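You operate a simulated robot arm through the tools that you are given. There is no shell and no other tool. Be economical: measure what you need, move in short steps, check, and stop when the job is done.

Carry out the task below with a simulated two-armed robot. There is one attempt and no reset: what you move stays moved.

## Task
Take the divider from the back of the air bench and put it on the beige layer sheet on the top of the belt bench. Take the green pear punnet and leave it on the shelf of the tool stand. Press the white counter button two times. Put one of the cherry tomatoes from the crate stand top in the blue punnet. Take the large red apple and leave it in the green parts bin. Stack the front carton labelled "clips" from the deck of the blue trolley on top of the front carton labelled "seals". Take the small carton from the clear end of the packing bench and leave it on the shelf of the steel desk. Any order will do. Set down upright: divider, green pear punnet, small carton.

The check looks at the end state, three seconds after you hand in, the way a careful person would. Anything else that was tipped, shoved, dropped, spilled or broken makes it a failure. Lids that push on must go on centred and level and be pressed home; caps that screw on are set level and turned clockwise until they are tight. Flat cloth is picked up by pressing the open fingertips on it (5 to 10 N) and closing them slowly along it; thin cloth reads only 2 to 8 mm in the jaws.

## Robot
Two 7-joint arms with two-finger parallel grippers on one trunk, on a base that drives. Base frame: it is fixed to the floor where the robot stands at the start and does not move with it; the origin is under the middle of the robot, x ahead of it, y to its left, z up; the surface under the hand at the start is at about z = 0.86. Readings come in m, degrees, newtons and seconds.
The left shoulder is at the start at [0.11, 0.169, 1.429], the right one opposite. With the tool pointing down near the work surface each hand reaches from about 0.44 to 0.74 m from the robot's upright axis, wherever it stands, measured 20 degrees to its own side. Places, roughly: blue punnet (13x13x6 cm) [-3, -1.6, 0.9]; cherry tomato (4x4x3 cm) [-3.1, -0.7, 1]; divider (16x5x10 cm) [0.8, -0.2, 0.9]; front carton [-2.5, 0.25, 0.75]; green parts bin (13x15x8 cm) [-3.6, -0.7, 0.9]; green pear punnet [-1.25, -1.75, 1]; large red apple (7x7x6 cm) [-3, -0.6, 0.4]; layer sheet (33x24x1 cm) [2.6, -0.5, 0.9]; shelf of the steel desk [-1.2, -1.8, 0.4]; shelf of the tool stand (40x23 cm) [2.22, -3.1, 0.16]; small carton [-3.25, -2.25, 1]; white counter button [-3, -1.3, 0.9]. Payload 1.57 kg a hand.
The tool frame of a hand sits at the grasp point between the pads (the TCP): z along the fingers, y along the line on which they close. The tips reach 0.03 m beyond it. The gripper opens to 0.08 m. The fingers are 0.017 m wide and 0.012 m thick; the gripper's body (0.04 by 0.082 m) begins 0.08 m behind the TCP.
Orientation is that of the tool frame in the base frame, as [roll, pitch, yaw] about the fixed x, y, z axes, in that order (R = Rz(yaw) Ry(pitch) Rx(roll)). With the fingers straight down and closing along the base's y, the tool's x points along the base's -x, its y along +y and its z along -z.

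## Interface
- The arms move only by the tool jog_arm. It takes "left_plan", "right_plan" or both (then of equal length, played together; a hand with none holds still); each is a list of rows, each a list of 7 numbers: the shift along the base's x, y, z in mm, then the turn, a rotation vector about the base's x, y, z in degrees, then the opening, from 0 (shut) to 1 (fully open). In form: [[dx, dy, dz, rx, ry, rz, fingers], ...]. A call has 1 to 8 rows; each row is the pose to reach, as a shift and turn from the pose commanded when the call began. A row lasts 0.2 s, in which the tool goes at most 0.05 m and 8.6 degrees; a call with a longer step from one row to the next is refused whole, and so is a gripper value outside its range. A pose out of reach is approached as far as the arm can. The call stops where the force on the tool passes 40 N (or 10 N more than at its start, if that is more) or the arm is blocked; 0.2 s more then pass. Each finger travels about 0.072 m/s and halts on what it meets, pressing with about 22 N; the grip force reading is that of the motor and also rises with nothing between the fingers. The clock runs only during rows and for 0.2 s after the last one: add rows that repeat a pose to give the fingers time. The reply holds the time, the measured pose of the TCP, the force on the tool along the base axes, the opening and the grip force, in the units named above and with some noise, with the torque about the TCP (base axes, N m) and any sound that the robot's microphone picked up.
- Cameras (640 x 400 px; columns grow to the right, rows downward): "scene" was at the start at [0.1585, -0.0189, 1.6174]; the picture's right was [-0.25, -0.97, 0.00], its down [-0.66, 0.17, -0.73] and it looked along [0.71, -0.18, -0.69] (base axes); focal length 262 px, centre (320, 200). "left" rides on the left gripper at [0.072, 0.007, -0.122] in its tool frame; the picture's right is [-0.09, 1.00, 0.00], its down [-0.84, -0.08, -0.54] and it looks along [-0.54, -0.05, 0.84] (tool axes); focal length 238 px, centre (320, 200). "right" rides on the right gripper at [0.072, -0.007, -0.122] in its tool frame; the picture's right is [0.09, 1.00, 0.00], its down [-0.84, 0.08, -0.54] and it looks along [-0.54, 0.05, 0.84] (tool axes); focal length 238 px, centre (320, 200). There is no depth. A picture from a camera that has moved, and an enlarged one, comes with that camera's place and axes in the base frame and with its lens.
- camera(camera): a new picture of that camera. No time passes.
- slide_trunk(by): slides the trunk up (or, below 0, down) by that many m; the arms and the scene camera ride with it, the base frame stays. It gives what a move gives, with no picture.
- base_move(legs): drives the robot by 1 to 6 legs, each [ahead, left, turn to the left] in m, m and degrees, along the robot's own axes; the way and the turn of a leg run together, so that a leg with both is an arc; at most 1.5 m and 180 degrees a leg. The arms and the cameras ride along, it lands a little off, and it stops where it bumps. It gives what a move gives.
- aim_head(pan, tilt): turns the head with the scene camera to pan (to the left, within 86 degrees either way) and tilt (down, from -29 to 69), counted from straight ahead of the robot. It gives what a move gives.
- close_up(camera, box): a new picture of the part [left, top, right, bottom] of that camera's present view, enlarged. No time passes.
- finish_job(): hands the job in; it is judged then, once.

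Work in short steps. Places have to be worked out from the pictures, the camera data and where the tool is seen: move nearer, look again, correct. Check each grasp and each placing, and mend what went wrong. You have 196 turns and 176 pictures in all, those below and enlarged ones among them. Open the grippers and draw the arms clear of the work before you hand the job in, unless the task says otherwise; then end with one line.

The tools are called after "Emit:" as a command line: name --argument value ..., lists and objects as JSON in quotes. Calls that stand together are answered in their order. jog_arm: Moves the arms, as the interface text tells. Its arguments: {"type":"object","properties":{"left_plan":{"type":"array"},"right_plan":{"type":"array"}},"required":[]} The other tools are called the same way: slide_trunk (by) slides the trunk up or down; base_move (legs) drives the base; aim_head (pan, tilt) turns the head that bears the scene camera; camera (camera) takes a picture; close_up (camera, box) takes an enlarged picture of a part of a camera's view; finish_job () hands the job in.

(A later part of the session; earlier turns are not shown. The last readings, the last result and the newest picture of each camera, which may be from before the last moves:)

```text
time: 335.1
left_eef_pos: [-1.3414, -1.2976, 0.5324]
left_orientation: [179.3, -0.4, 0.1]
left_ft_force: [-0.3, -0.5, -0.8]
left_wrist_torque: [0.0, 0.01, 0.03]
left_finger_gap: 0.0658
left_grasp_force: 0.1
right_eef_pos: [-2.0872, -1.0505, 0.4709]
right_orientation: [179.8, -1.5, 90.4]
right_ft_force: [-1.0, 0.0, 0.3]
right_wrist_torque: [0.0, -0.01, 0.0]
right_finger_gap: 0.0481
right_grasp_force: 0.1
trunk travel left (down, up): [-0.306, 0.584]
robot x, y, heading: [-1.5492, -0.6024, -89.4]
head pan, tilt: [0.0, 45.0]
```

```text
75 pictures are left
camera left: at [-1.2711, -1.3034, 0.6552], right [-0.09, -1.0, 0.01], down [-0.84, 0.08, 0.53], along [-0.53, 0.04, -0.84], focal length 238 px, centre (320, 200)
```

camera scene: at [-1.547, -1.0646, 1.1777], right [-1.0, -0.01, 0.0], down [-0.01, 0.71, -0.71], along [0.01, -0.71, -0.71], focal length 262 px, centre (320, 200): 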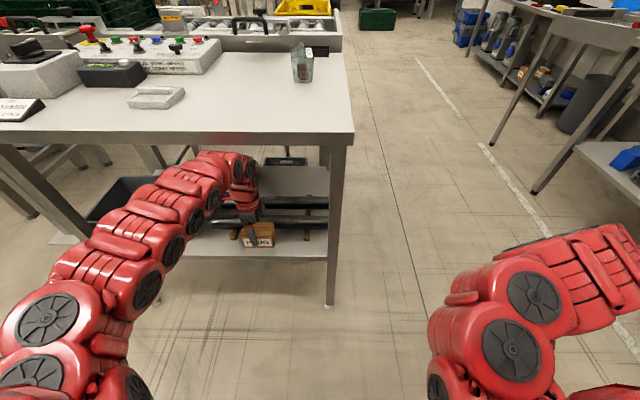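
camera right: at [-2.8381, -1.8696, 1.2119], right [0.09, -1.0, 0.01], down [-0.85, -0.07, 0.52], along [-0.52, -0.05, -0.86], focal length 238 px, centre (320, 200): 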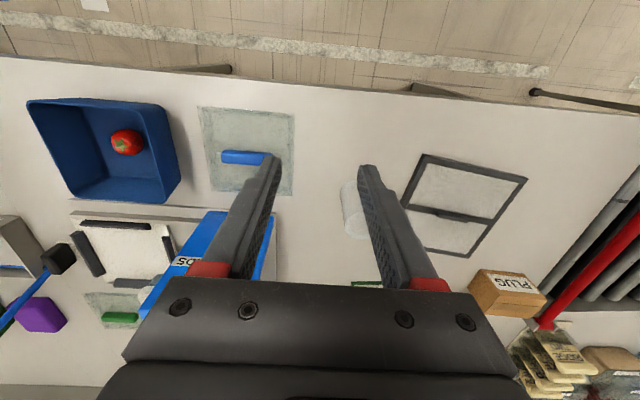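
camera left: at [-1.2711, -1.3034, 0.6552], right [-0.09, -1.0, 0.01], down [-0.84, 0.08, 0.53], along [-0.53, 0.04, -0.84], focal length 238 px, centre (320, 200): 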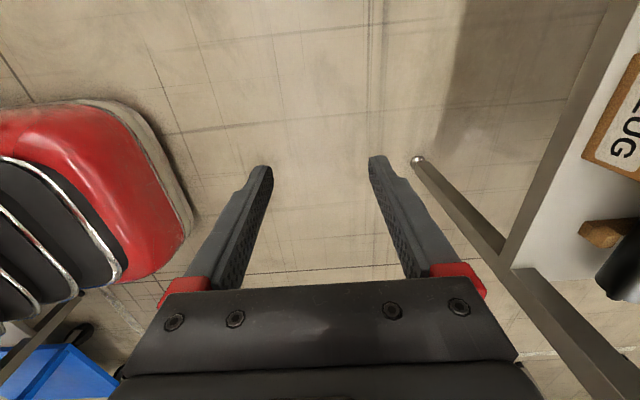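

Small carton is done. Next the trolley: I raise the trunk, move west and turn to face north.

Emit:
slide_trunk --by 0.4

Emit:
slide_trunk --by 0.18

Emit:
base_move --legs '[[0.35, 0, 0], [0, -0.65, 0], [0, 0, -179]]'

Emit:
aim_head --pan 0 --tilt 40

Emit:
camera --camera "scene"

```text
time: 338.9
left_eef_pos: [-1.3421, -1.2973, 0.931]
left_orientation: [179.4, -0.5, 0.1]
left_ft_force: [1.0, 0.0, 0.5]
left_wrist_torque: [-0.04, 0.04, -0.01]
left_finger_gap: 0.0656
left_grasp_force: 0.0
right_eef_pos: [-2.0865, -1.0514, 0.8702]
right_orientation: [179.8, -1.5, 90.4]
right_ft_force: [0.3, -0.4, 0.0]
right_wrist_torque: [0.02, -0.01, 0.0]
right_finger_gap: 0.0481
right_grasp_force: 0.0
trunk travel left (down, up): [-0.706, 0.184]
robot x, y, heading: [-1.5504, -0.6028, -89.4]
head pan, tilt: [0.0, 45.0]
```

```text
time: 340.9
left_eef_pos: [-1.3429, -1.299, 1.1118]
left_orientation: [179.4, -0.4, 0.1]
left_ft_force: [1.2, 0.1, 0.3]
left_wrist_torque: [0.0, 0.01, 0.01]
left_finger_gap: 0.0657
left_grasp_force: 0.0
right_eef_pos: [-2.0873, -1.0511, 1.0514]
right_orientation: [179.9, -1.6, 90.4]
right_ft_force: [-0.3, 0.3, 0.0]
right_wrist_torque: [-0.02, -0.01, 0.0]
right_finger_gap: 0.0478
right_grasp_force: 0.0
trunk travel left (down, up): [-0.886, 0.004]
robot x, y, heading: [-1.549, -0.6004, -89.2]
head pan, tilt: [0.0, 45.0]
```

```text
time: 353.7
left_eef_pos: [-2.3992, -0.2581, 1.1123]
left_orientation: [179.4, -0.4, 179.7]
left_ft_force: [0.1, 0.4, -0.4]
left_wrist_torque: [-0.02, -0.03, 0.03]
left_finger_gap: 0.0654
left_grasp_force: 0.0
right_eef_pos: [-1.6572, -0.5111, 1.0511]
right_orientation: [179.8, -1.6, -89.9]
right_ft_force: [-0.1, 0.2, 0.7]
right_wrist_torque: [0.03, 0.0, 0.03]
right_finger_gap: 0.048
right_grasp_force: 0.0
trunk travel left (down, up): [-0.886, 0.004]
robot x, y, heading: [-2.1943, -0.9553, 90.4]
head pan, tilt: [0.0, 45.0]
```

```text
time: 354.4
left_eef_pos: [-2.3995, -0.2575, 1.1114]
left_orientation: [179.4, -0.4, 179.7]
left_ft_force: [0.8, -0.2, -0.2]
left_wrist_torque: [0.04, -0.04, 0.0]
left_finger_gap: 0.0655
left_grasp_force: 0.1
right_eef_pos: [-1.6551, -0.5107, 1.0527]
right_orientation: [179.8, -1.6, -89.9]
right_ft_force: [-0.1, 0.7, 0.4]
right_wrist_torque: [-0.02, -0.03, 0.0]
right_finger_gap: 0.0481
right_grasp_force: 0.0
trunk travel left (down, up): [-0.886, 0.004]
robot x, y, heading: [-2.1955, -0.9568, 90.3]
head pan, tilt: [0.0, 40.0]
```

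```text
74 pictures are left
camera scene: at [-2.1981, -0.7883, 1.7651], right [1.0, 0.01, 0.0], down [0.0, -0.64, -0.77], along [0.0, 0.77, -0.64], focal length 262 px, centre (320, 200)
```

scene: 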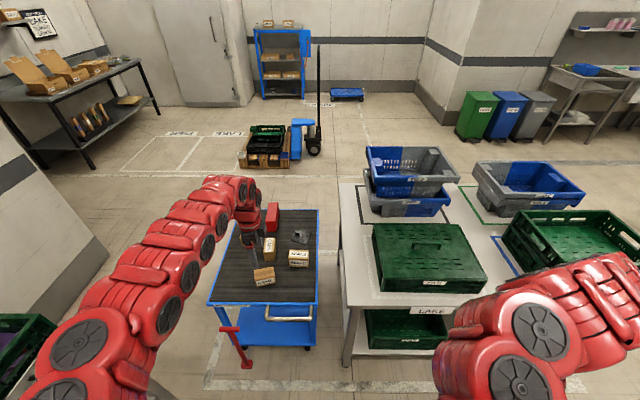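

I look at the deck with the left camera and an enlarged scene view.

Emit:
camera --camera "left"

Emit:
close_up --camera "scene" --box '[200, 190, 340, 310]'

```text
73 pictures are left
camera left: at [-2.4704, -0.253, 1.2346], right [0.1, 1.0, 0.01], down [0.84, -0.09, 0.53], along [0.53, -0.04, -0.84], focal length 238 px, centre (320, 200)
```

left: 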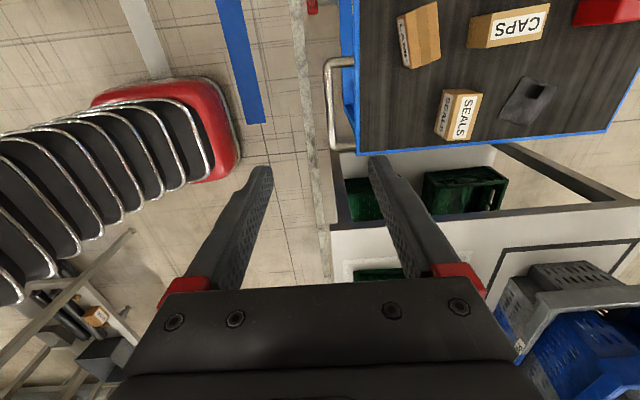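

```text
3.33 times, centred on (270, 250) of scene
camera zoom: at [-2.1981, -0.7883, 1.7651], right [1.0, 0.01, 0.0], down [0.0, -0.64, -0.77], along [0.0, 0.77, -0.64], focal length 875 px, centre (487, 33)
```

zoom: 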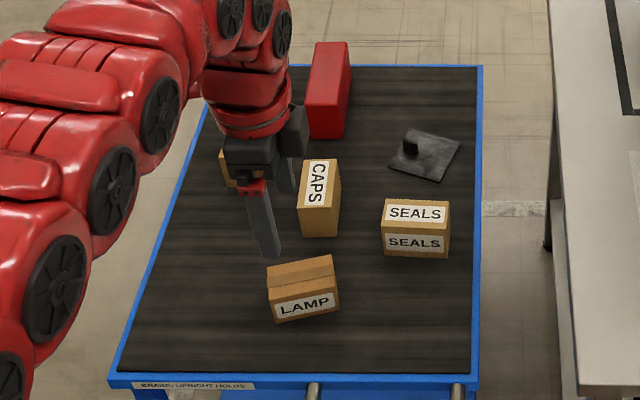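

Only one CLIPS and one SEALS carton are on the deck. Before approaching, I raise and pull back the right hand so it clears the crates on the right-hand stand.

Emit:
jog_arm --right_plan '[[0, -15, 30, 0, 0, 0, 0.5], [0, -30, 60, 0, 0, 0, 0.5], [0, -45, 90, 0, 0, 0, 0.5], [0, -60, 120, 0, 0, 0, 0.5], [0, -75, 150, 0, 0, 0, 0.5], [0, -90, 180, 0, 0, 0, 0.5], [0, -105, 210, 0, 0, 0, 0.5], [0, -120, 240, 0, 0, 0, 0.5]]'

Emit:
base_move --legs '[[0, 0.17, 0], [0.28, 0, 0]]'

Emit:
camera --camera "left"

Emit:
camera --camera "scene"

```text
time: 356.2
left_eef_pos: [-2.4009, -0.2599, 1.1116]
left_orientation: [179.4, -0.4, 179.8]
left_ft_force: [0.6, 0.5, -0.6]
left_wrist_torque: [0.0, -0.04, 0.03]
left_finger_gap: 0.0655
left_grasp_force: 0.0
right_eef_pos: [-1.5838, -0.5914, 1.2967]
right_orientation: [-179.9, -1.6, -89.8]
right_ft_force: [-0.4, -0.5, 0.0]
right_wrist_torque: [0.03, 0.02, -0.02]
right_finger_gap: 0.0399
right_grasp_force: 0.0
right hand out of reach, approached as far as the arm can: row 1, 2, 3, 4, 5, 6, 7, 8
trunk travel left (down, up): [-0.886, 0.004]
robot x, y, heading: [-2.1946, -0.9556, 90.4]
head pan, tilt: [0.0, 40.0]
```

```text
time: 359.2
left_eef_pos: [-2.5784, 0.0181, 1.1124]
left_orientation: [179.3, -0.4, -179.9]
left_ft_force: [0.1, 0.3, 0.2]
left_wrist_torque: [0.0, 0.01, 0.01]
left_finger_gap: 0.0657
left_grasp_force: 0.1
right_eef_pos: [-1.7596, -0.3091, 1.2944]
right_orientation: [179.9, -1.6, -89.6]
right_ft_force: [-0.2, 0.1, 0.2]
right_wrist_torque: [-0.01, 0.01, 0.01]
right_finger_gap: 0.04
right_grasp_force: 0.0
trunk travel left (down, up): [-0.886, 0.004]
robot x, y, heading: [-2.3716, -0.6767, 90.7]
head pan, tilt: [0.0, 40.0]
```

```text
71 pictures are left
camera left: at [-2.6494, 0.0224, 1.2356], right [0.09, 1.0, 0.01], down [0.84, -0.08, 0.53], along [0.53, -0.04, -0.84], focal length 238 px, centre (320, 200)
```

left: 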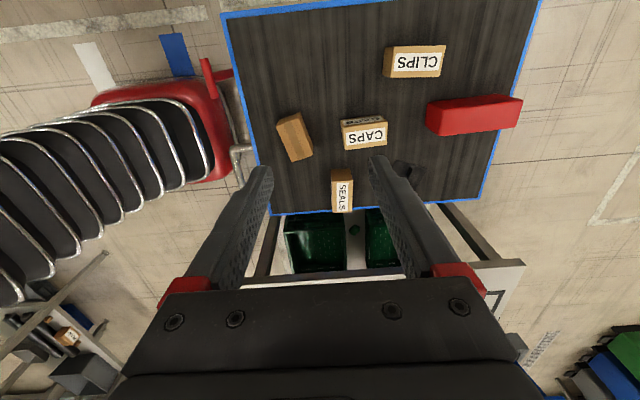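

```text
70 pictures are left
camera scene: at [-2.3739, -0.512, 1.7654], right [1.0, 0.01, 0.0], down [0.01, -0.64, -0.77], along [-0.01, 0.77, -0.64], focal length 262 px, centre (320, 200)
```

scene: 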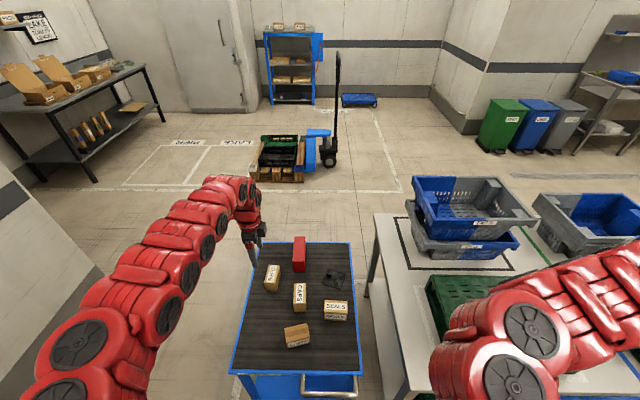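

Triangulating both views: the deck is low (z≈0.58), CLIPS ≈(-2.61,0.22), SEALS ≈(-2.30,0.08), tops ≈0.65. I must come closer and lower, so the right arm has to be tucked in front first. I back off and do that.

Emit:
base_move --legs '[[-0.27, 0, 0]]'

Emit:
jog_arm --right_plan '[[-35, 15, -25, 0, 0, 0, 0.5], [-70, 30, -50, 0, 0, 0, 0.5], [-105, 45, -75, 0, 0, 0, 0.5], [-140, 60, -100, 0, 0, 0, 0.5], [-175, 75, -125, 0, 0, 0, 0.5], [-210, 90, -150, 0, 0, 0, 0.5], [-245, 105, -170, 0, 0, 0, 0.5], [-285, 120, -180, 0, 0, 0, 0.5]]'

Emit:
jog_arm --right_plan '[[-40, 5, 0, 0, 0, 0, 0.5], [-80, 10, 0, 0, 0, 0, 0.5], [-120, 15, 0, 0, 0, 0, 0.5], [-160, 20, 0, 0, 0, 0, 0.5], [-160, 20, 0, 0, 0, 0, 0.5]]'

```text
time: 361.1
left_eef_pos: [-2.578, -0.2531, 1.1102]
left_orientation: [179.5, -0.4, -179.6]
left_ft_force: [0.6, 0.2, -0.4]
left_wrist_torque: [-0.02, -0.01, -0.02]
left_finger_gap: 0.0655
left_grasp_force: 0.0
right_eef_pos: [-1.7577, -0.5746, 1.2938]
right_orientation: [180.0, -1.6, -89.2]
right_ft_force: [0.8, -0.4, -0.4]
right_wrist_torque: [-0.03, 0.02, -0.04]
right_finger_gap: 0.04
right_grasp_force: 0.1
trunk travel left (down, up): [-0.886, 0.004]
robot x, y, heading: [-2.3629, -0.9487, 90.9]
head pan, tilt: [0.0, 40.0]
```

```text
time: 362.9
left_eef_pos: [-2.5726, -0.2562, 1.115]
left_orientation: [179.3, -0.7, -179.7]
left_ft_force: [0.3, 0.0, -0.3]
left_wrist_torque: [0.0, 0.03, 0.02]
left_finger_gap: 0.0655
left_grasp_force: 0.0
right_eef_pos: [-1.9243, -0.4109, 1.273]
right_orientation: [178.5, -3.9, -89.6]
right_ft_force: [0.6, 0.5, -0.7]
right_wrist_torque: [0.05, 0.07, -0.05]
right_finger_gap: 0.0401
right_grasp_force: 0.0
right hand out of reach, approached as far as the arm can: row 1, 2, 3, 4, 5, 6, 7, 8
trunk travel left (down, up): [-0.886, 0.004]
robot x, y, heading: [-2.3627, -0.9477, 90.8]
head pan, tilt: [0.0, 40.0]
```

```text
time: 364.1
left_eef_pos: [-2.5738, -0.2576, 1.1132]
left_orientation: [179.3, -0.5, -179.6]
left_ft_force: [-1.0, -0.6, 0.7]
left_wrist_torque: [0.02, 0.05, 0.0]
left_finger_gap: 0.0655
left_grasp_force: 0.1
right_eef_pos: [-2.0419, -0.3481, 1.2816]
right_orientation: [179.7, -1.6, -89.3]
right_ft_force: [0.3, 0.4, -0.3]
right_wrist_torque: [0.03, 0.06, 0.01]
right_finger_gap: 0.04
right_grasp_force: 0.1
right hand out of reach, approached as far as the arm can: row 1, 2, 3, 4, 5
trunk travel left (down, up): [-0.886, 0.004]
robot x, y, heading: [-2.3648, -0.9493, 90.7]
head pan, tilt: [0.0, 40.0]
```

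Emit:
jog_arm --right_plan '[[-35, 15, -10, 0, 0, 0, 0.5], [-70, 30, -20, 0, 0, 0, 0.5], [-105, 45, -30, 0, 0, 0, 0.5], [-140, 60, -40, 0, 0, 0, 0.5], [-160, 70, -50, 0, 0, 0, 0.5], [-160, 70, -50, 0, 0, 0, 0.5]]'

Emit:
camera --camera "scene"

```text
time: 365.6
left_eef_pos: [-2.5772, -0.2544, 1.1114]
left_orientation: [179.4, -0.4, -179.7]
left_ft_force: [-0.1, -0.3, -0.5]
left_wrist_torque: [-0.01, -0.02, 0.0]
left_finger_gap: 0.0654
left_grasp_force: 0.0
right_eef_pos: [-2.2083, -0.2751, 1.229]
right_orientation: [180.0, -1.7, -89.4]
right_ft_force: [-0.1, 0.2, 0.4]
right_wrist_torque: [0.01, -0.02, 0.03]
right_finger_gap: 0.0402
right_grasp_force: 0.1
trunk travel left (down, up): [-0.886, 0.004]
robot x, y, heading: [-2.3676, -0.9498, 90.8]
head pan, tilt: [0.0, 40.0]
```

```text
69 pictures are left
camera scene: at [-2.3708, -0.782, 1.7652], right [1.0, 0.02, 0.0], down [0.01, -0.64, -0.77], along [-0.01, 0.77, -0.64], focal length 262 px, centre (320, 200)
```

scene: 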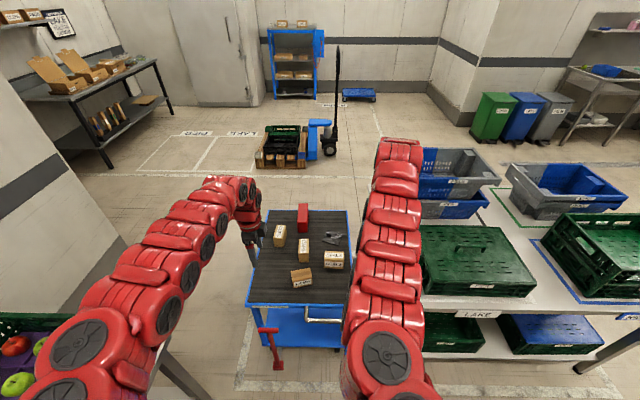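

Arms are tucked well. CLIPS is narrow along x, so I turn the left hand +90° back to closing sideways, then lower the trunk part way and approach.

Emit:
jog_arm --left_plan '[[0, 0, 0, 0, 0, 8.5, 1], [0, 0, 0, 0, 0, 17, 1], [0, 0, 0, 0, 0, 25.5, 1], [0, 0, 0, 0, 0, 34, 1], [0, 0, 0, 0, 0, 42.5, 1], [0, 0, 0, 0, 0, 51, 1], [0, 0, 0, 0, 0, 59.5, 1], [0, 0, 0, 0, 0, 68, 1]]'

Emit:
jog_arm --left_plan '[[0, 0, 0, 0, 0, 8, 1], [0, 20, 0, 0, 0, 16, 1], [0, 40, 0, 0, 0, 22, 1], [0, 40, 0, 0, 0, 22, 1]]'

Emit:
slide_trunk --by -0.3

Emit:
base_move --legs '[[0.35, 0.09, -0.8]]'

Emit:
camera --camera "left"

Emit:
camera --camera "scene"

```text
time: 367.4
left_eef_pos: [-2.5779, -0.2536, 1.1119]
left_orientation: [179.4, -0.5, -111.5]
left_ft_force: [0.1, 0.2, 0.7]
left_wrist_torque: [-0.01, -0.01, 0.0]
left_finger_gap: 0.0801
left_grasp_force: 0.0
right_eef_pos: [-2.2064, -0.276, 1.229]
right_orientation: [-180.0, -1.7, -89.1]
right_ft_force: [-0.4, -0.5, -0.2]
right_wrist_torque: [-0.01, -0.01, -0.03]
right_finger_gap: 0.04
right_grasp_force: 0.1
trunk travel left (down, up): [-0.886, 0.004]
robot x, y, heading: [-2.367, -0.9516, 90.9]
head pan, tilt: [0.0, 40.0]
```

```text
time: 368.4
left_eef_pos: [-2.5781, -0.2321, 1.1119]
left_orientation: [179.4, -0.5, -92.6]
left_ft_force: [0.2, -0.8, -0.6]
left_wrist_torque: [0.0, 0.01, 0.02]
left_finger_gap: 0.0798
left_grasp_force: 0.1
left hand out of reach, approached as far as the arm can: row 3, 4
right_eef_pos: [-2.2071, -0.2754, 1.231]
right_orientation: [179.9, -1.5, -89.3]
right_ft_force: [-0.5, -0.2, 0.4]
right_wrist_torque: [0.01, 0.03, 0.01]
right_finger_gap: 0.04
right_grasp_force: 0.0
trunk travel left (down, up): [-0.886, 0.004]
robot x, y, heading: [-2.3648, -0.9514, 90.8]
head pan, tilt: [0.0, 40.0]
```

```text
time: 371.4
left_eef_pos: [-2.5783, -0.2309, 0.813]
left_orientation: [179.4, -0.3, -92.6]
left_ft_force: [-0.1, 0.3, 0.2]
left_wrist_torque: [0.01, -0.02, 0.01]
left_finger_gap: 0.0801
left_grasp_force: 0.2
right_eef_pos: [-2.2065, -0.2754, 0.93]
right_orientation: [-180.0, -1.7, -89.2]
right_ft_force: [-0.3, 0.8, -0.1]
right_wrist_torque: [0.0, -0.01, -0.03]
right_finger_gap: 0.0401
right_grasp_force: 0.1
trunk travel left (down, up): [-0.586, 0.304]
robot x, y, heading: [-2.3649, -0.9474, 91.1]
head pan, tilt: [0.0, 40.0]
```

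```text
time: 373.7
left_eef_pos: [-2.6539, 0.1253, 0.8124]
left_orientation: [179.4, -0.5, -93.8]
left_ft_force: [0.6, 1.1, -0.7]
left_wrist_torque: [0.02, 0.02, 0.0]
left_finger_gap: 0.08
left_grasp_force: 0.0
right_eef_pos: [-2.2837, 0.072, 0.9302]
right_orientation: [179.9, -1.7, -90.4]
right_ft_force: [-0.1, -0.8, -0.1]
right_wrist_torque: [-0.01, 0.05, 0.0]
right_finger_gap: 0.0401
right_grasp_force: 0.1
trunk travel left (down, up): [-0.586, 0.304]
robot x, y, heading: [-2.4551, -0.5989, 89.6]
head pan, tilt: [0.0, 40.0]
```

```text
68 pictures are left
camera left: at [-2.6641, 0.055, 0.9353], right [-0.99, 0.16, 0.01], down [0.14, 0.83, 0.53], along [0.08, 0.53, -0.85], focal length 238 px, centre (320, 200)
```

left: 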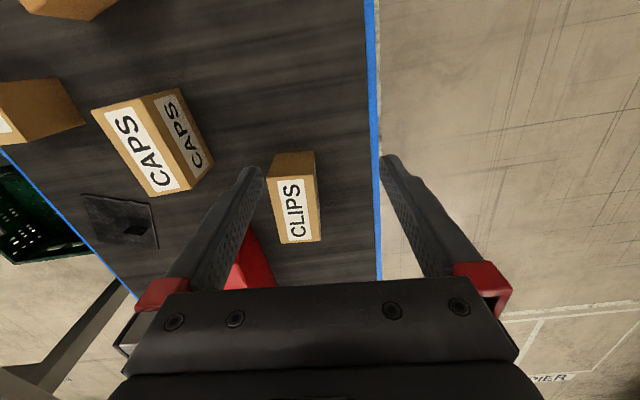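

```text
67 pictures are left
camera scene: at [-2.4584, -0.43, 1.4651], right [1.0, 0.0, 0.0], down [0.0, -0.64, -0.77], along [0.0, 0.77, -0.64], focal length 262 px, centre (320, 200)
```

scene: 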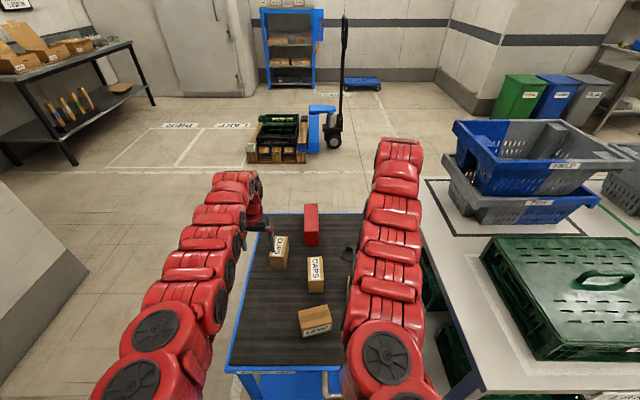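

CLIPS top is z≈0.70, centre (-2.612,0.215), turned ~-7°. To reach without nearing the trolley handle I tilt the hand 30° forward about its closing axis, above the carton first.

Emit:
jog_arm --left_plan '[[10, 10, 5, 7.5, -0.7, -0.8, 1], [20, 25, 10, 15, -1.4, -1.5, 1], [31, 40, 10, 22.5, -2.2, -2.2, 1], [42, 60, 0, 29.9, -2.9, -3, 1], [42, 80, -20, 29.9, -2.9, -3, 1], [42, 80, -20, 29.9, -2.9, -3, 1]]'

Emit:
camera --camera "left"

```text
time: 375.1
left_eef_pos: [-2.6138, 0.2059, 0.793]
left_orientation: [179.5, 29.8, -96.9]
left_ft_force: [-0.6, -0.2, 0.3]
left_wrist_torque: [0.01, -0.01, 0.02]
left_finger_gap: 0.0802
left_grasp_force: 0.1
right_eef_pos: [-2.2846, 0.0732, 0.9296]
right_orientation: [180.0, -1.6, -90.4]
right_ft_force: [-0.5, 0.4, -0.1]
right_wrist_torque: [0.02, -0.02, 0.0]
right_finger_gap: 0.04
right_grasp_force: 0.1
trunk travel left (down, up): [-0.586, 0.304]
robot x, y, heading: [-2.4564, -0.5999, 89.6]
head pan, tilt: [0.0, 40.0]
```

```text
66 pictures are left
camera left: at [-2.633, 0.0841, 0.864], right [-0.98, 0.19, 0.05], down [0.14, 0.45, 0.88], along [0.15, 0.87, -0.46], focal length 238 px, centre (320, 200)
```

left: 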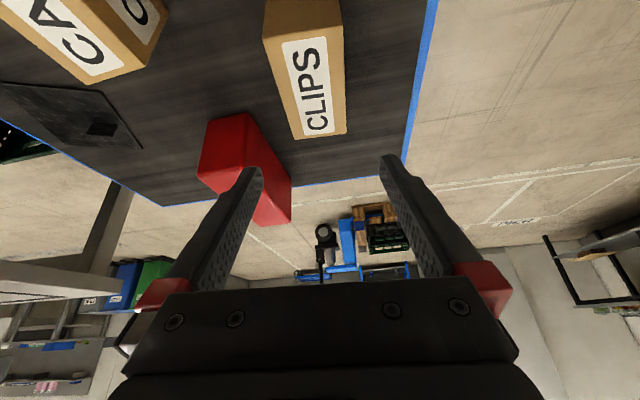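

Aligned. The red block is ~37 mm east of the carton, so I open to 72 mm only, descend and close.

Emit:
jog_arm --left_plan '[[0, 3, -30, 0, 0, 0, 0.88], [0, 6, -65, 0, 0, 0, 0.88], [0, 8, -95, 0, 0, 0, 0.88], [0, 8, -106, 0, 0, 0, 0.88], [0, 8, -106, 0, 0, 0, 0.88]]'

Emit:
camera --camera "left"

```text
time: 376.3
left_eef_pos: [-2.612, 0.2061, 0.6889]
left_orientation: [179.5, 29.6, -96.9]
left_ft_force: [-0.1, -0.8, 0.3]
left_wrist_torque: [-0.02, 0.02, -0.02]
left_finger_gap: 0.0703
left_grasp_force: 0.1
left hand out of reach, approached as far as the arm can: row 3, 4, 5
right_eef_pos: [-2.2835, 0.0737, 0.9292]
right_orientation: [180.0, -1.7, -90.5]
right_ft_force: [0.0, -0.5, 0.7]
right_wrist_torque: [0.0, 0.02, 0.03]
right_finger_gap: 0.0401
right_grasp_force: 0.0
trunk travel left (down, up): [-0.586, 0.304]
robot x, y, heading: [-2.4575, -0.5985, 89.8]
head pan, tilt: [0.0, 40.0]
```

```text
65 pictures are left
camera left: at [-2.6323, 0.0848, 0.7599], right [-0.98, 0.19, 0.05], down [0.14, 0.45, 0.88], along [0.15, 0.87, -0.46], focal length 238 px, centre (320, 200)
```

left: 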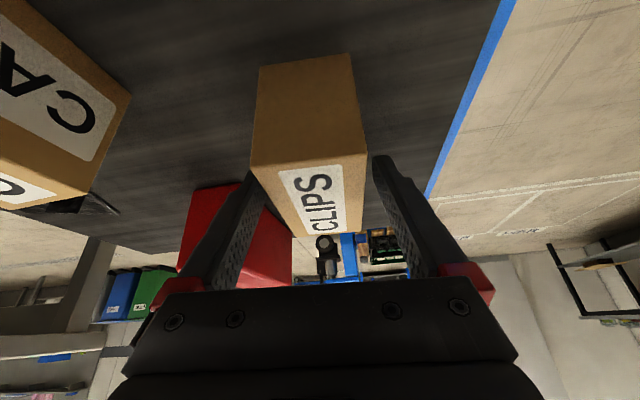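

The fingers straddle the carton. I close and lift.

Emit:
jog_arm --left_plan '[[0, 0, 0, 0, 0, 0, 0.7], [0, 0, 0, 0, 0, 0, 0.45], [0, 0, 0, 0, 0, 0, 0.4], [0, 0, 0, 0, 0, 0, 0.4]]'

Emit:
jog_arm --left_plan '[[0, 0, 20, 0, 0, 0, 0.4], [0, 0, 60, 0, 0, 0, 0.4], [0, 0, 100, 0, 0, 0, 0.4], [0, 0, 140, 0, 0, 0, 0.4], [0, 0, 160, 0, 0, 0, 0.4]]'

Emit:
camera --camera "left"

Emit:
camera --camera "scene"

```text
time: 377.3
left_eef_pos: [-2.6129, 0.2055, 0.6891]
left_orientation: [179.4, 29.6, -97.0]
left_ft_force: [1.6, 0.2, 0.0]
left_wrist_torque: [0.01, -0.04, -0.02]
left_finger_gap: 0.0543
left_grasp_force: 22.5
right_eef_pos: [-2.2834, 0.0726, 0.9292]
right_orientation: [-180.0, -1.7, -90.4]
right_ft_force: [-0.8, -0.5, -0.2]
right_wrist_torque: [0.01, 0.0, 0.02]
right_finger_gap: 0.0399
right_grasp_force: 0.0
trunk travel left (down, up): [-0.586, 0.304]
robot x, y, heading: [-2.4557, -0.5964, 89.5]
head pan, tilt: [0.0, 40.0]
```

```text
time: 378.5
left_eef_pos: [-2.6143, 0.2046, 0.8491]
left_orientation: [179.4, 29.6, -96.9]
left_ft_force: [1.2, 0.5, -2.7]
left_wrist_torque: [-0.02, 0.0, 0.02]
left_finger_gap: 0.0544
left_grasp_force: 21.3
right_eef_pos: [-2.285, 0.0736, 0.9289]
right_orientation: [-180.0, -1.8, -90.4]
right_ft_force: [-0.4, 0.2, 0.2]
right_wrist_torque: [-0.03, -0.02, -0.03]
right_finger_gap: 0.0402
right_grasp_force: 0.1
trunk travel left (down, up): [-0.586, 0.304]
robot x, y, heading: [-2.461, -0.5976, 89.7]
head pan, tilt: [0.0, 40.0]
```

```text
64 pictures are left
camera left: at [-2.6346, 0.0839, 0.9202], right [-0.98, 0.2, 0.05], down [0.14, 0.45, 0.88], along [0.15, 0.87, -0.47], focal length 238 px, centre (320, 200)
```

left: 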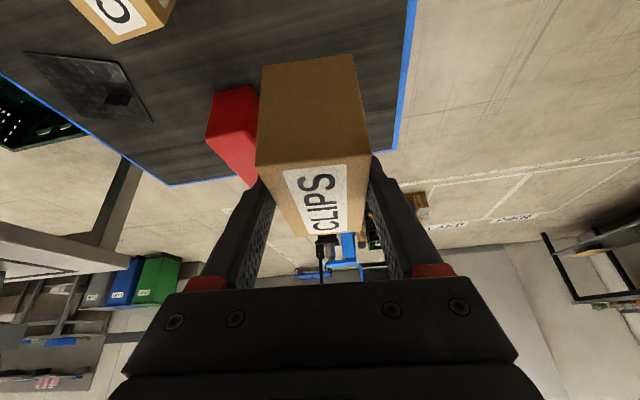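

```text
63 pictures are left
camera scene: at [-2.4584, -0.4302, 1.4651], right [1.0, 0.0, 0.0], down [0.0, -0.64, -0.77], along [0.0, 0.77, -0.64], focal length 262 px, centre (320, 200)
```

scene: 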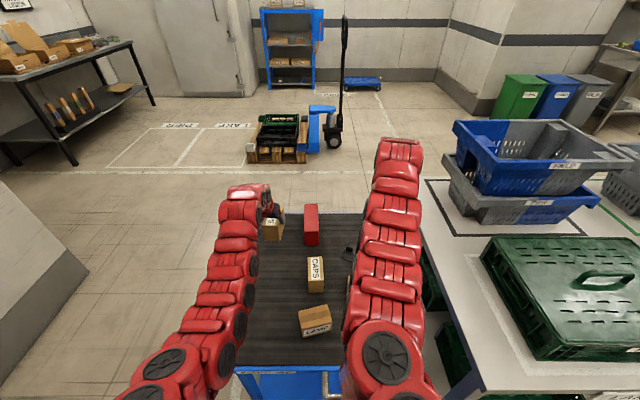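

CLIPS is held level. The right hand hovers near SEALS, so I use its camera to measure it.

Emit:
camera --camera "right"

```text
62 pictures are left
camera right: at [-2.2777, 0.0034, 1.0531], right [-1.0, -0.08, 0.0], down [-0.07, 0.85, 0.52], along [-0.05, 0.52, -0.86], focal length 238 px, centre (320, 200)
```

right: 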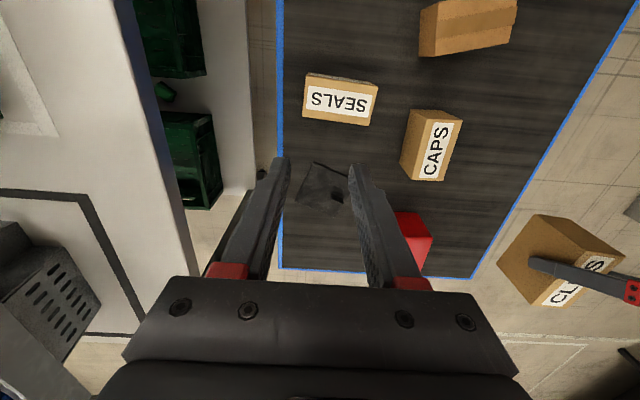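

SEALS top spans x −2.362…−2.26, y 0.034…0.084 (centre (−2.311,0.058)). I raise the trunk 0.22 m so both arms clear everything, and sidestep right 0.2 m.

Emit:
slide_trunk --by 0.22

Emit:
base_move --legs '[[0, -0.2, 0]]'

Emit:
jog_arm --left_plan '[[26, -39, -5, 0, 0, 0, 0.4], [52, -78, -10, 0, 0, 0, 0.4], [78, -117, -20, 0, 0, 0, 0.4], [104, -156, -40, 0, 0, 0, 0.4], [104, -156, -80, 0, 0, 0, 0.4], [104, -156, -120, 0, 0, 0, 0.4], [104, -156, -150, 0, 0, 0, 0.4], [104, -156, -180, 0, 0, 0, 0.4]]'

Emit:
camera --camera "right"

Emit:
camera --camera "scene"

```text
time: 380.8
left_eef_pos: [-2.615, 0.206, 1.0677]
left_orientation: [179.5, 29.4, -96.9]
left_ft_force: [0.2, 0.8, -2.2]
left_wrist_torque: [-0.01, 0.0, -0.03]
left_finger_gap: 0.0543
left_grasp_force: 21.8
right_eef_pos: [-2.2843, 0.0738, 1.1483]
right_orientation: [-180.0, -1.7, -90.4]
right_ft_force: [0.3, 0.2, -0.3]
right_wrist_torque: [0.03, 0.0, 0.0]
right_finger_gap: 0.0399
right_grasp_force: 0.3
trunk travel left (down, up): [-0.806, 0.084]
robot x, y, heading: [-2.4554, -0.5989, 89.6]
head pan, tilt: [0.0, 40.0]
```

```text
time: 382.4
left_eef_pos: [-2.4172, 0.205, 1.0685]
left_orientation: [179.6, 29.5, -96.8]
left_ft_force: [-0.3, 0.0, -2.7]
left_wrist_torque: [-0.04, -0.03, -0.01]
left_finger_gap: 0.0539
left_grasp_force: 22.2
right_eef_pos: [-2.0876, 0.0714, 1.1499]
right_orientation: [-179.9, -1.7, -90.4]
right_ft_force: [0.7, 0.0, 0.6]
right_wrist_torque: [-0.02, -0.01, -0.03]
right_finger_gap: 0.0399
right_grasp_force: 0.0
trunk travel left (down, up): [-0.806, 0.084]
robot x, y, heading: [-2.2558, -0.5982, 89.7]
head pan, tilt: [0.0, 40.0]
```

```text
refused: row 4 steps farther than a row can; nothing moved
```

```text
61 pictures are left
camera right: at [-2.0805, 0.0028, 1.2733], right [-1.0, -0.09, 0.0], down [-0.07, 0.85, 0.52], along [-0.05, 0.52, -0.86], focal length 238 px, centre (320, 200)
```

right: 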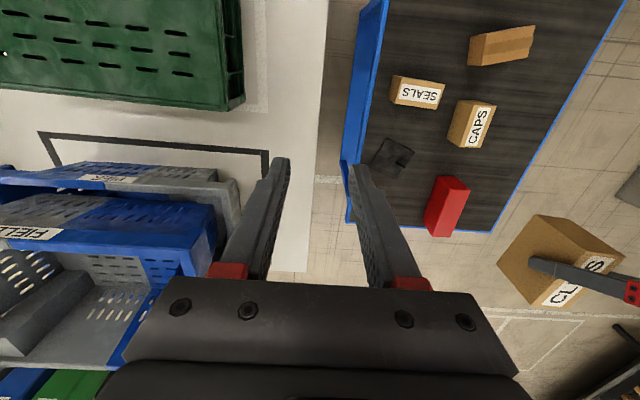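

```text
60 pictures are left
camera scene: at [-2.2611, -0.4309, 1.6851], right [1.0, 0.0, 0.0], down [0.0, -0.64, -0.77], along [0.0, 0.77, -0.64], focal length 262 px, centre (320, 200)
```

scene: 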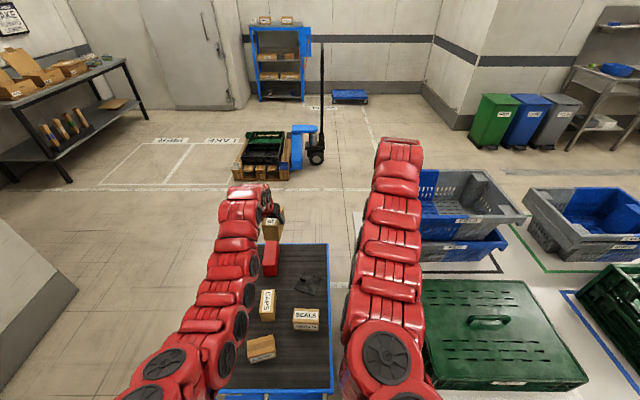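

Measured SEALS again at (−2.311,0.06). I move over it in smaller steps.

Emit:
jog_arm --left_plan '[[22, -32, -10, 0, 0, 0, 0.4], [44, -63, -20, 0, 0, 0, 0.4], [66, -95, -35, 0, 0, 0, 0.4], [88, -126, -55, 0, 0, 0, 0.4], [107, -153, -85, 0, 0, 0, 0.4], [107, -153, -130, 0, 0, 0, 0.4], [107, -153, -170, 0, 0, 0, 0.4], [107, -153, -210, 0, 0, 0, 0.4]]'

Emit:
camera --camera "left"

Emit:
camera --camera "scene"

Emit:
camera --camera "right"

```text
time: 384.2
left_eef_pos: [-2.311, 0.0502, 0.8602]
left_orientation: [179.4, 29.5, -96.8]
left_ft_force: [0.1, -0.3, -2.3]
left_wrist_torque: [-0.04, -0.03, -0.02]
left_finger_gap: 0.0536
left_grasp_force: 21.6
right_eef_pos: [-2.0847, 0.0728, 1.1494]
right_orientation: [179.9, -1.7, -90.4]
right_ft_force: [0.0, -0.2, -0.2]
right_wrist_torque: [0.05, -0.02, -0.02]
right_finger_gap: 0.0399
right_grasp_force: 0.0
trunk travel left (down, up): [-0.806, 0.084]
robot x, y, heading: [-2.2605, -0.5968, 89.6]
head pan, tilt: [0.0, 40.0]
```

```text
59 pictures are left
camera left: at [-2.3297, -0.0698, 0.9311], right [-0.98, 0.19, 0.05], down [0.14, 0.45, 0.88], along [0.15, 0.87, -0.47], focal length 238 px, centre (320, 200)
```

left: 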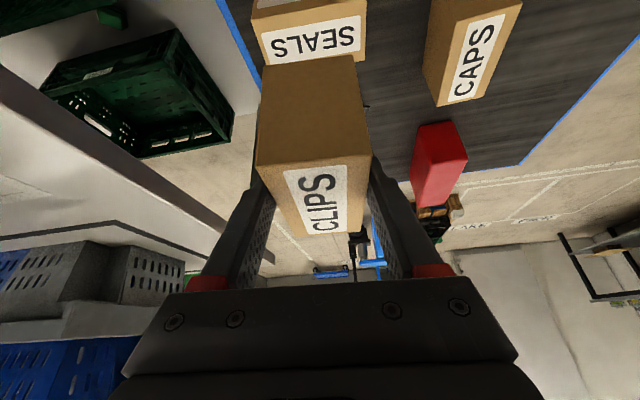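

```text
58 pictures are left
camera scene: at [-2.2597, -0.4307, 1.6851], right [1.0, 0.0, 0.0], down [0.0, -0.64, -0.77], along [0.0, 0.77, -0.64], focal length 262 px, centre (320, 200)
```

scene: 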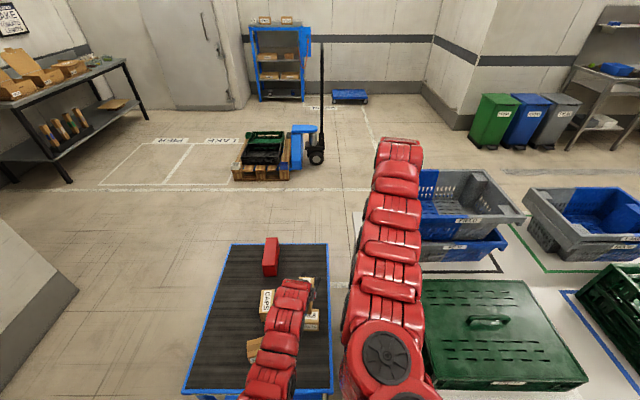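

```text
57 pictures are left
camera right: at [-2.0794, 0.0028, 1.2731], right [-1.0, -0.09, 0.0], down [-0.07, 0.85, 0.52], along [-0.05, 0.51, -0.86], focal length 238 px, centre (320, 200)
```

right: 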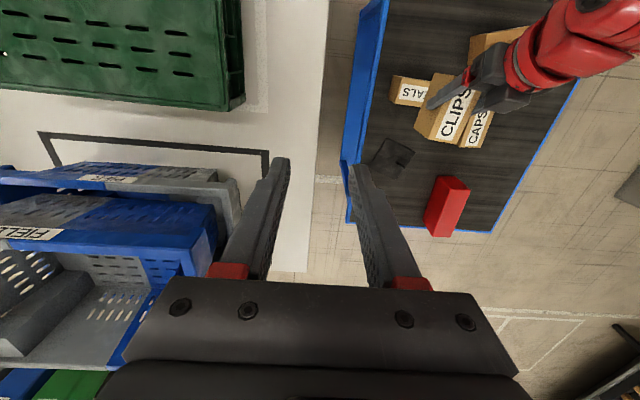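

CLIPS is above SEALS within a few mm. I shift −4 mm in y, lower and then feel for contact.

Emit:
jog_arm --left_plan '[[0, -4, -30, 0, 0, 0, 0.4], [0, -4, -60, 0, 0, 0, 0.4], [0, -4, -78, 0, 0, 0, 0.4], [0, -4, -78, 0, 0, 0, 0.4]]'

Emit:
jog_arm --left_plan '[[0, 0, -4, 0, 0, 0, 0.4], [0, 0, -8, 0, 0, 0, 0.4], [0, 0, -12, 0, 0, 0, 0.4], [0, 0, -16, 0, 0, 0, 0.4], [0, 0, -16, 0, 0, 0, 0.4]]'

```text
time: 385.2
left_eef_pos: [-2.3109, 0.0474, 0.7814]
left_orientation: [179.5, 29.6, -96.8]
left_ft_force: [-0.4, 0.4, -2.4]
left_wrist_torque: [0.0, -0.01, 0.02]
left_finger_gap: 0.0539
left_grasp_force: 21.7
right_eef_pos: [-2.0854, 0.0718, 1.15]
right_orientation: [-179.9, -1.7, -90.3]
right_ft_force: [0.2, 0.6, -0.3]
right_wrist_torque: [0.03, 0.0, -0.07]
right_finger_gap: 0.0399
right_grasp_force: 0.1
trunk travel left (down, up): [-0.806, 0.084]
robot x, y, heading: [-2.2587, -0.5985, 90.1]
head pan, tilt: [0.0, 40.0]
```

```text
time: 386.4
left_eef_pos: [-2.3098, 0.0477, 0.7654]
left_orientation: [179.5, 29.6, -96.8]
left_ft_force: [0.0, 0.2, -1.1]
left_wrist_torque: [0.01, 0.02, 0.02]
left_finger_gap: 0.0538
left_grasp_force: 22.3
right_eef_pos: [-2.0858, 0.0721, 1.1493]
right_orientation: [180.0, -1.7, -90.4]
right_ft_force: [0.6, 0.4, -0.3]
right_wrist_torque: [-0.01, 0.02, 0.0]
right_finger_gap: 0.04
right_grasp_force: 0.1
trunk travel left (down, up): [-0.806, 0.084]
robot x, y, heading: [-2.257, -0.5972, 89.8]
head pan, tilt: [0.0, 40.0]
```

Emit:
jog_arm --left_plan '[[0, 0, -3, 0, 0, 0, 0.4], [0, 0, -6, 0, 0, 0, 0.4], [0, 0, -9, 0, 0, 0, 0.4], [0, 0, -9, 0, 0, 0, 0.4]]'

Emit:
camera --camera "left"

```text
time: 387.4
left_eef_pos: [-2.3084, 0.0478, 0.7597]
left_orientation: [179.5, 29.9, -96.8]
left_ft_force: [1.7, 4.5, 19.6]
left_wrist_torque: [0.15, -0.5, 0.01]
left_finger_gap: 0.0539
left_grasp_force: 22.3
right_eef_pos: [-2.0852, 0.0702, 1.1498]
right_orientation: [-180.0, -1.6, -90.4]
right_ft_force: [-0.7, 0.6, 0.3]
right_wrist_torque: [0.03, 0.01, -0.02]
right_finger_gap: 0.04
right_grasp_force: 0.1
trunk travel left (down, up): [-0.806, 0.084]
robot x, y, heading: [-2.2597, -0.5969, 90.0]
head pan, tilt: [0.0, 40.0]
```

```text
56 pictures are left
camera left: at [-2.3293, -0.074, 0.8296], right [-0.98, 0.19, 0.05], down [0.14, 0.44, 0.89], along [0.15, 0.88, -0.46], focal length 238 px, centre (320, 200)
```

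left: 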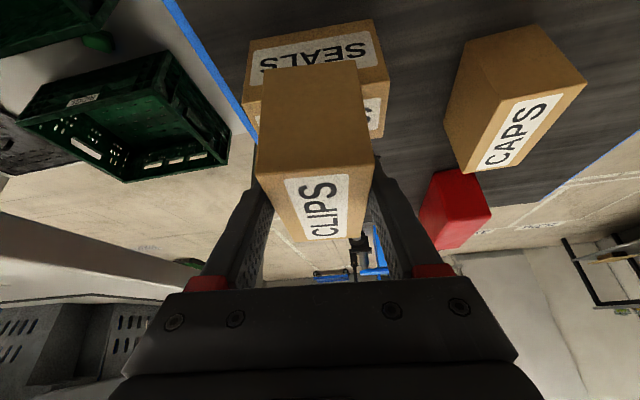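

Contact; CLIPS sits centred across SEALS. I ease up 1 mm, open and withdraw upward/back.

Emit:
jog_arm --left_plan '[[0, 0, 2, 0, 0, 0, 0.6], [0, 0, 2, 0, 0, 0, 0.8], [0, 0, 2, 0, 0, 0, 0.85], [0, 0, 2, 0, 0, 0, 0.85], [0, -10, 20, 0, 0, 0, 0.85], [0, -25, 55, 0, 0, 0, 0.85], [0, -40, 95, 0, 0, 0, 0.85], [0, -50, 140, 0, 0, 0, 0.85]]'

Emit:
camera --camera "left"

```text
time: 389.2
left_eef_pos: [-2.3115, -0.0038, 0.8942]
left_orientation: [179.2, 29.6, -96.9]
left_ft_force: [0.6, -0.3, -0.4]
left_wrist_torque: [-0.01, 0.03, -0.01]
left_finger_gap: 0.0681
left_grasp_force: 0.0
right_eef_pos: [-2.0869, 0.0722, 1.1511]
right_orientation: [-179.9, -1.6, -90.4]
right_ft_force: [-0.3, 0.5, 0.0]
right_wrist_torque: [0.0, 0.0, 0.04]
right_finger_gap: 0.04
right_grasp_force: 0.0
trunk travel left (down, up): [-0.806, 0.084]
robot x, y, heading: [-2.2591, -0.6002, 90.0]
head pan, tilt: [0.0, 40.0]
```

```text
55 pictures are left
camera left: at [-2.3302, -0.1252, 0.9657], right [-0.98, 0.19, 0.05], down [0.14, 0.45, 0.88], along [0.15, 0.87, -0.46], focal length 238 px, centre (320, 200)
```

left: 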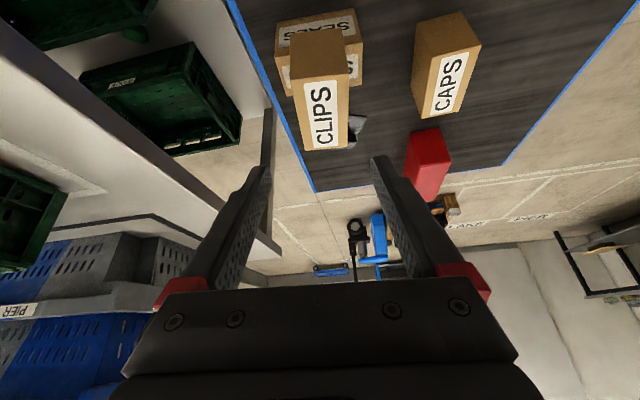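

CLIPS stands on SEALS. The last job is the apple. The green parts bin lies too deep for the front, so it must be reached from the bench's north end; I look for a route round the crates stand.

Emit:
aim_head --pan -75 --tilt 20

Emit:
camera --camera "scene"

Emit:
aim_head --pan 40 --tilt 30

Emit:
camera --camera "scene"

```text
time: 390.7
left_eef_pos: [-2.3102, -0.0037, 0.8935]
left_orientation: [179.5, 29.5, -96.8]
left_ft_force: [-0.1, 0.4, 0.0]
left_wrist_torque: [0.02, 0.01, -0.03]
left_finger_gap: 0.0681
left_grasp_force: 0.1
right_eef_pos: [-2.0864, 0.0722, 1.1481]
right_orientation: [179.9, -1.8, -90.4]
right_ft_force: [0.6, -1.0, -0.4]
right_wrist_torque: [0.0, -0.01, 0.01]
right_finger_gap: 0.0401
right_grasp_force: 0.1
trunk travel left (down, up): [-0.806, 0.084]
robot x, y, heading: [-2.2617, -0.5969, 89.8]
head pan, tilt: [-75.0, 20.0]
```

```text
54 pictures are left
camera scene: at [-2.17, -0.4926, 1.7165], right [0.26, -0.97, 0.0], down [-0.33, -0.09, -0.94], along [0.91, 0.24, -0.34], focal length 262 px, centre (320, 200)
```

scene: 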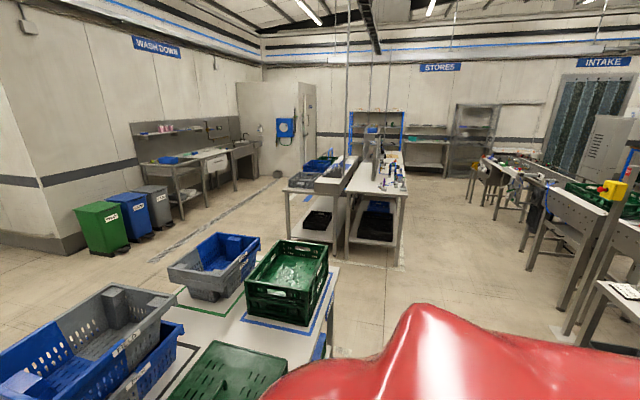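

```text
time: 392.6
left_eef_pos: [-2.3101, -0.0032, 0.8935]
left_orientation: [179.5, 29.6, -96.7]
left_ft_force: [-0.6, -0.4, 0.4]
left_wrist_torque: [0.03, -0.01, 0.01]
left_finger_gap: 0.0679
left_grasp_force: 0.1
right_eef_pos: [-2.0847, 0.0721, 1.1494]
right_orientation: [-180.0, -1.7, -90.4]
right_ft_force: [-0.2, -0.5, 0.7]
right_wrist_torque: [0.02, 0.0, 0.01]
right_finger_gap: 0.04
right_grasp_force: 0.1
trunk travel left (down, up): [-0.806, 0.084]
robot x, y, heading: [-2.2597, -0.5971, 89.9]
head pan, tilt: [40.0, 30.0]
```

```text
53 pictures are left
camera scene: at [-2.3179, -0.4468, 1.7005], right [0.77, 0.64, 0.0], down [0.32, -0.38, -0.87], along [-0.55, 0.67, -0.5], focal length 262 px, centre (320, 200)
```

scene: 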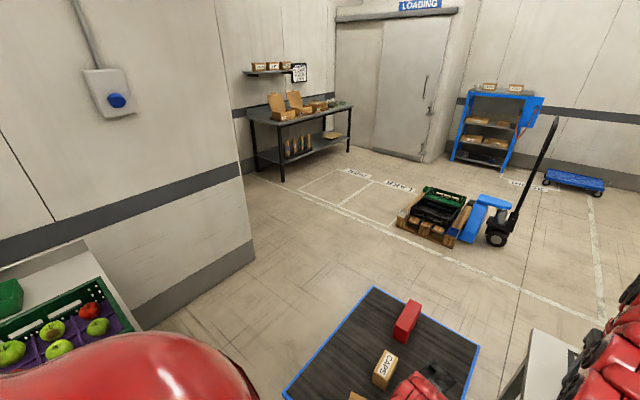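

There is a way round the crates stand's east end and north side. First I fetch the apple: back off, straighten the left hand, and turn to face the bench.

Emit:
base_move --legs '[[-0.35, 0, 0]]'

Emit:
jog_arm --left_plan '[[0, 0, 30, -7.5, 0.7, 0.8, 0.8], [0, 0, 60, -15, 1.4, 1.5, 0.6], [0, 0, 90, -22.5, 2.2, 2.2, 0.5], [-20, 0, 120, -29.6, 2.9, 3, 0.5], [-50, 0, 150, -29.6, 2.9, 3, 0.5]]'

Emit:
slide_trunk --by 0.08

Emit:
base_move --legs '[[0, 0, 90]]'

Emit:
aim_head --pan -10 --tilt 35

Emit:
slide_trunk --by -0.3

Emit:
camera --camera "scene"

```text
time: 394.9
left_eef_pos: [-2.3111, -0.3541, 0.8941]
left_orientation: [179.5, 29.5, -96.7]
left_ft_force: [-0.9, 0.3, 0.1]
left_wrist_torque: [0.03, -0.01, 0.0]
left_finger_gap: 0.0678
left_grasp_force: 0.1
right_eef_pos: [-2.0864, -0.28, 1.1489]
right_orientation: [-179.9, -1.6, -90.4]
right_ft_force: [-0.8, 0.0, 1.2]
right_wrist_torque: [0.0, -0.04, -0.01]
right_finger_gap: 0.0402
right_grasp_force: 0.0
trunk travel left (down, up): [-0.806, 0.084]
robot x, y, heading: [-2.2621, -0.9498, 89.7]
head pan, tilt: [40.0, 30.0]
```

```text
time: 396.1
left_eef_pos: [-2.3607, -0.3406, 1.0167]
left_orientation: [179.3, -0.2, -93.9]
left_ft_force: [0.5, 0.6, -0.1]
left_wrist_torque: [0.03, -0.05, 0.0]
left_finger_gap: 0.0399
left_grasp_force: 0.1
left hand out of reach, approached as far as the arm can: row 4, 5
right_eef_pos: [-2.0878, -0.2801, 1.1494]
right_orientation: [-179.9, -1.7, -90.3]
right_ft_force: [0.1, -0.8, 0.2]
right_wrist_torque: [0.0, 0.04, -0.02]
right_finger_gap: 0.0399
right_grasp_force: 0.0
trunk travel left (down, up): [-0.806, 0.084]
robot x, y, heading: [-2.2627, -0.9515, 89.6]
head pan, tilt: [40.0, 30.0]
```

```text
time: 397.3
left_eef_pos: [-2.3621, -0.341, 1.0965]
left_orientation: [179.4, -0.2, -93.8]
left_ft_force: [0.9, -0.1, -0.1]
left_wrist_torque: [0.0, -0.01, 0.0]
left_finger_gap: 0.0403
left_grasp_force: 0.0
right_eef_pos: [-2.0868, -0.2788, 1.228]
right_orientation: [180.0, -1.7, -90.3]
right_ft_force: [-0.5, 0.8, 0.0]
right_wrist_torque: [-0.01, 0.01, -0.03]
right_finger_gap: 0.0401
right_grasp_force: 0.1
trunk travel left (down, up): [-0.886, 0.004]
robot x, y, heading: [-2.2623, -0.951, 89.7]
head pan, tilt: [40.0, 30.0]
```

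```text
time: 401.5
left_eef_pos: [-2.8686, -1.0501, 1.0953]
left_orientation: [179.2, -0.3, -3.9]
left_ft_force: [0.0, -0.9, 1.0]
left_wrist_torque: [0.01, 0.03, -0.01]
left_finger_gap: 0.04
left_grasp_force: 0.0
right_eef_pos: [-2.9305, -0.7757, 1.2294]
right_orientation: [-180.0, -1.7, -0.5]
right_ft_force: [0.3, -0.1, -0.5]
right_wrist_torque: [0.0, -0.02, 0.02]
right_finger_gap: 0.0399
right_grasp_force: 0.0
trunk travel left (down, up): [-0.886, 0.004]
robot x, y, heading: [-2.2587, -0.9506, 179.7]
head pan, tilt: [40.0, 30.0]
```

```text
time: 402.7
left_eef_pos: [-2.8689, -1.0494, 1.0956]
left_orientation: [179.3, -0.2, -3.9]
left_ft_force: [0.4, 1.3, 0.5]
left_wrist_torque: [0.0, -0.02, 0.0]
left_finger_gap: 0.0398
left_grasp_force: 0.0
right_eef_pos: [-2.9307, -0.7768, 1.2285]
right_orientation: [180.0, -1.7, -0.6]
right_ft_force: [-0.1, -0.4, 0.4]
right_wrist_torque: [0.02, 0.01, 0.01]
right_finger_gap: 0.0401
right_grasp_force: 0.0
trunk travel left (down, up): [-0.886, 0.004]
robot x, y, heading: [-2.2611, -0.9491, 179.7]
head pan, tilt: [-10.0, 35.0]
```

```text
time: 404.5
left_eef_pos: [-2.8677, -1.0483, 0.9097]
left_orientation: [179.5, 0.0, -4.0]
left_ft_force: [11.6, -3.3, 16.3]
left_wrist_torque: [0.39, -0.29, -0.23]
left_finger_gap: 0.0383
left_grasp_force: 0.0
right_eef_pos: [-2.928, -0.7771, 1.038]
right_orientation: [-179.9, -1.7, -0.4]
right_ft_force: [-0.2, 0.3, -0.6]
right_wrist_torque: [0.01, 0.0, 0.0]
right_finger_gap: 0.0399
right_grasp_force: 0.0
trunk travel left (down, up): [-0.695, 0.195]
robot x, y, heading: [-2.2602, -0.9493, 180.0]
head pan, tilt: [-10.0, 35.0]
stopped: the force on the tool passed its limit at 105 N (the readings are from after the stop); the commanded pose is now the measured one
```

```text
52 pictures are left
camera scene: at [-2.4262, -0.9329, 1.5814], right [0.18, 0.98, 0.0], down [0.56, -0.1, -0.82], along [-0.81, 0.15, -0.57], focal length 262 px, centre (320, 200)
```

scene: 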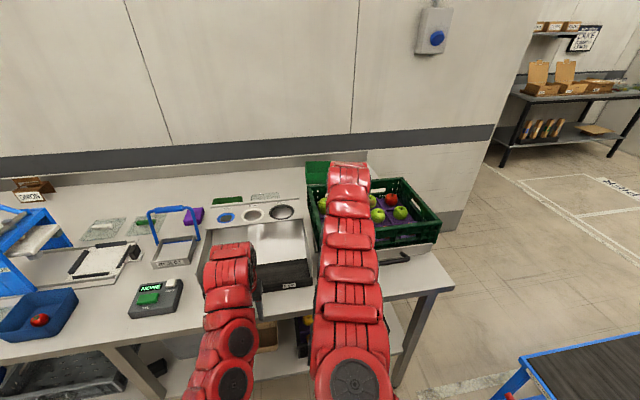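

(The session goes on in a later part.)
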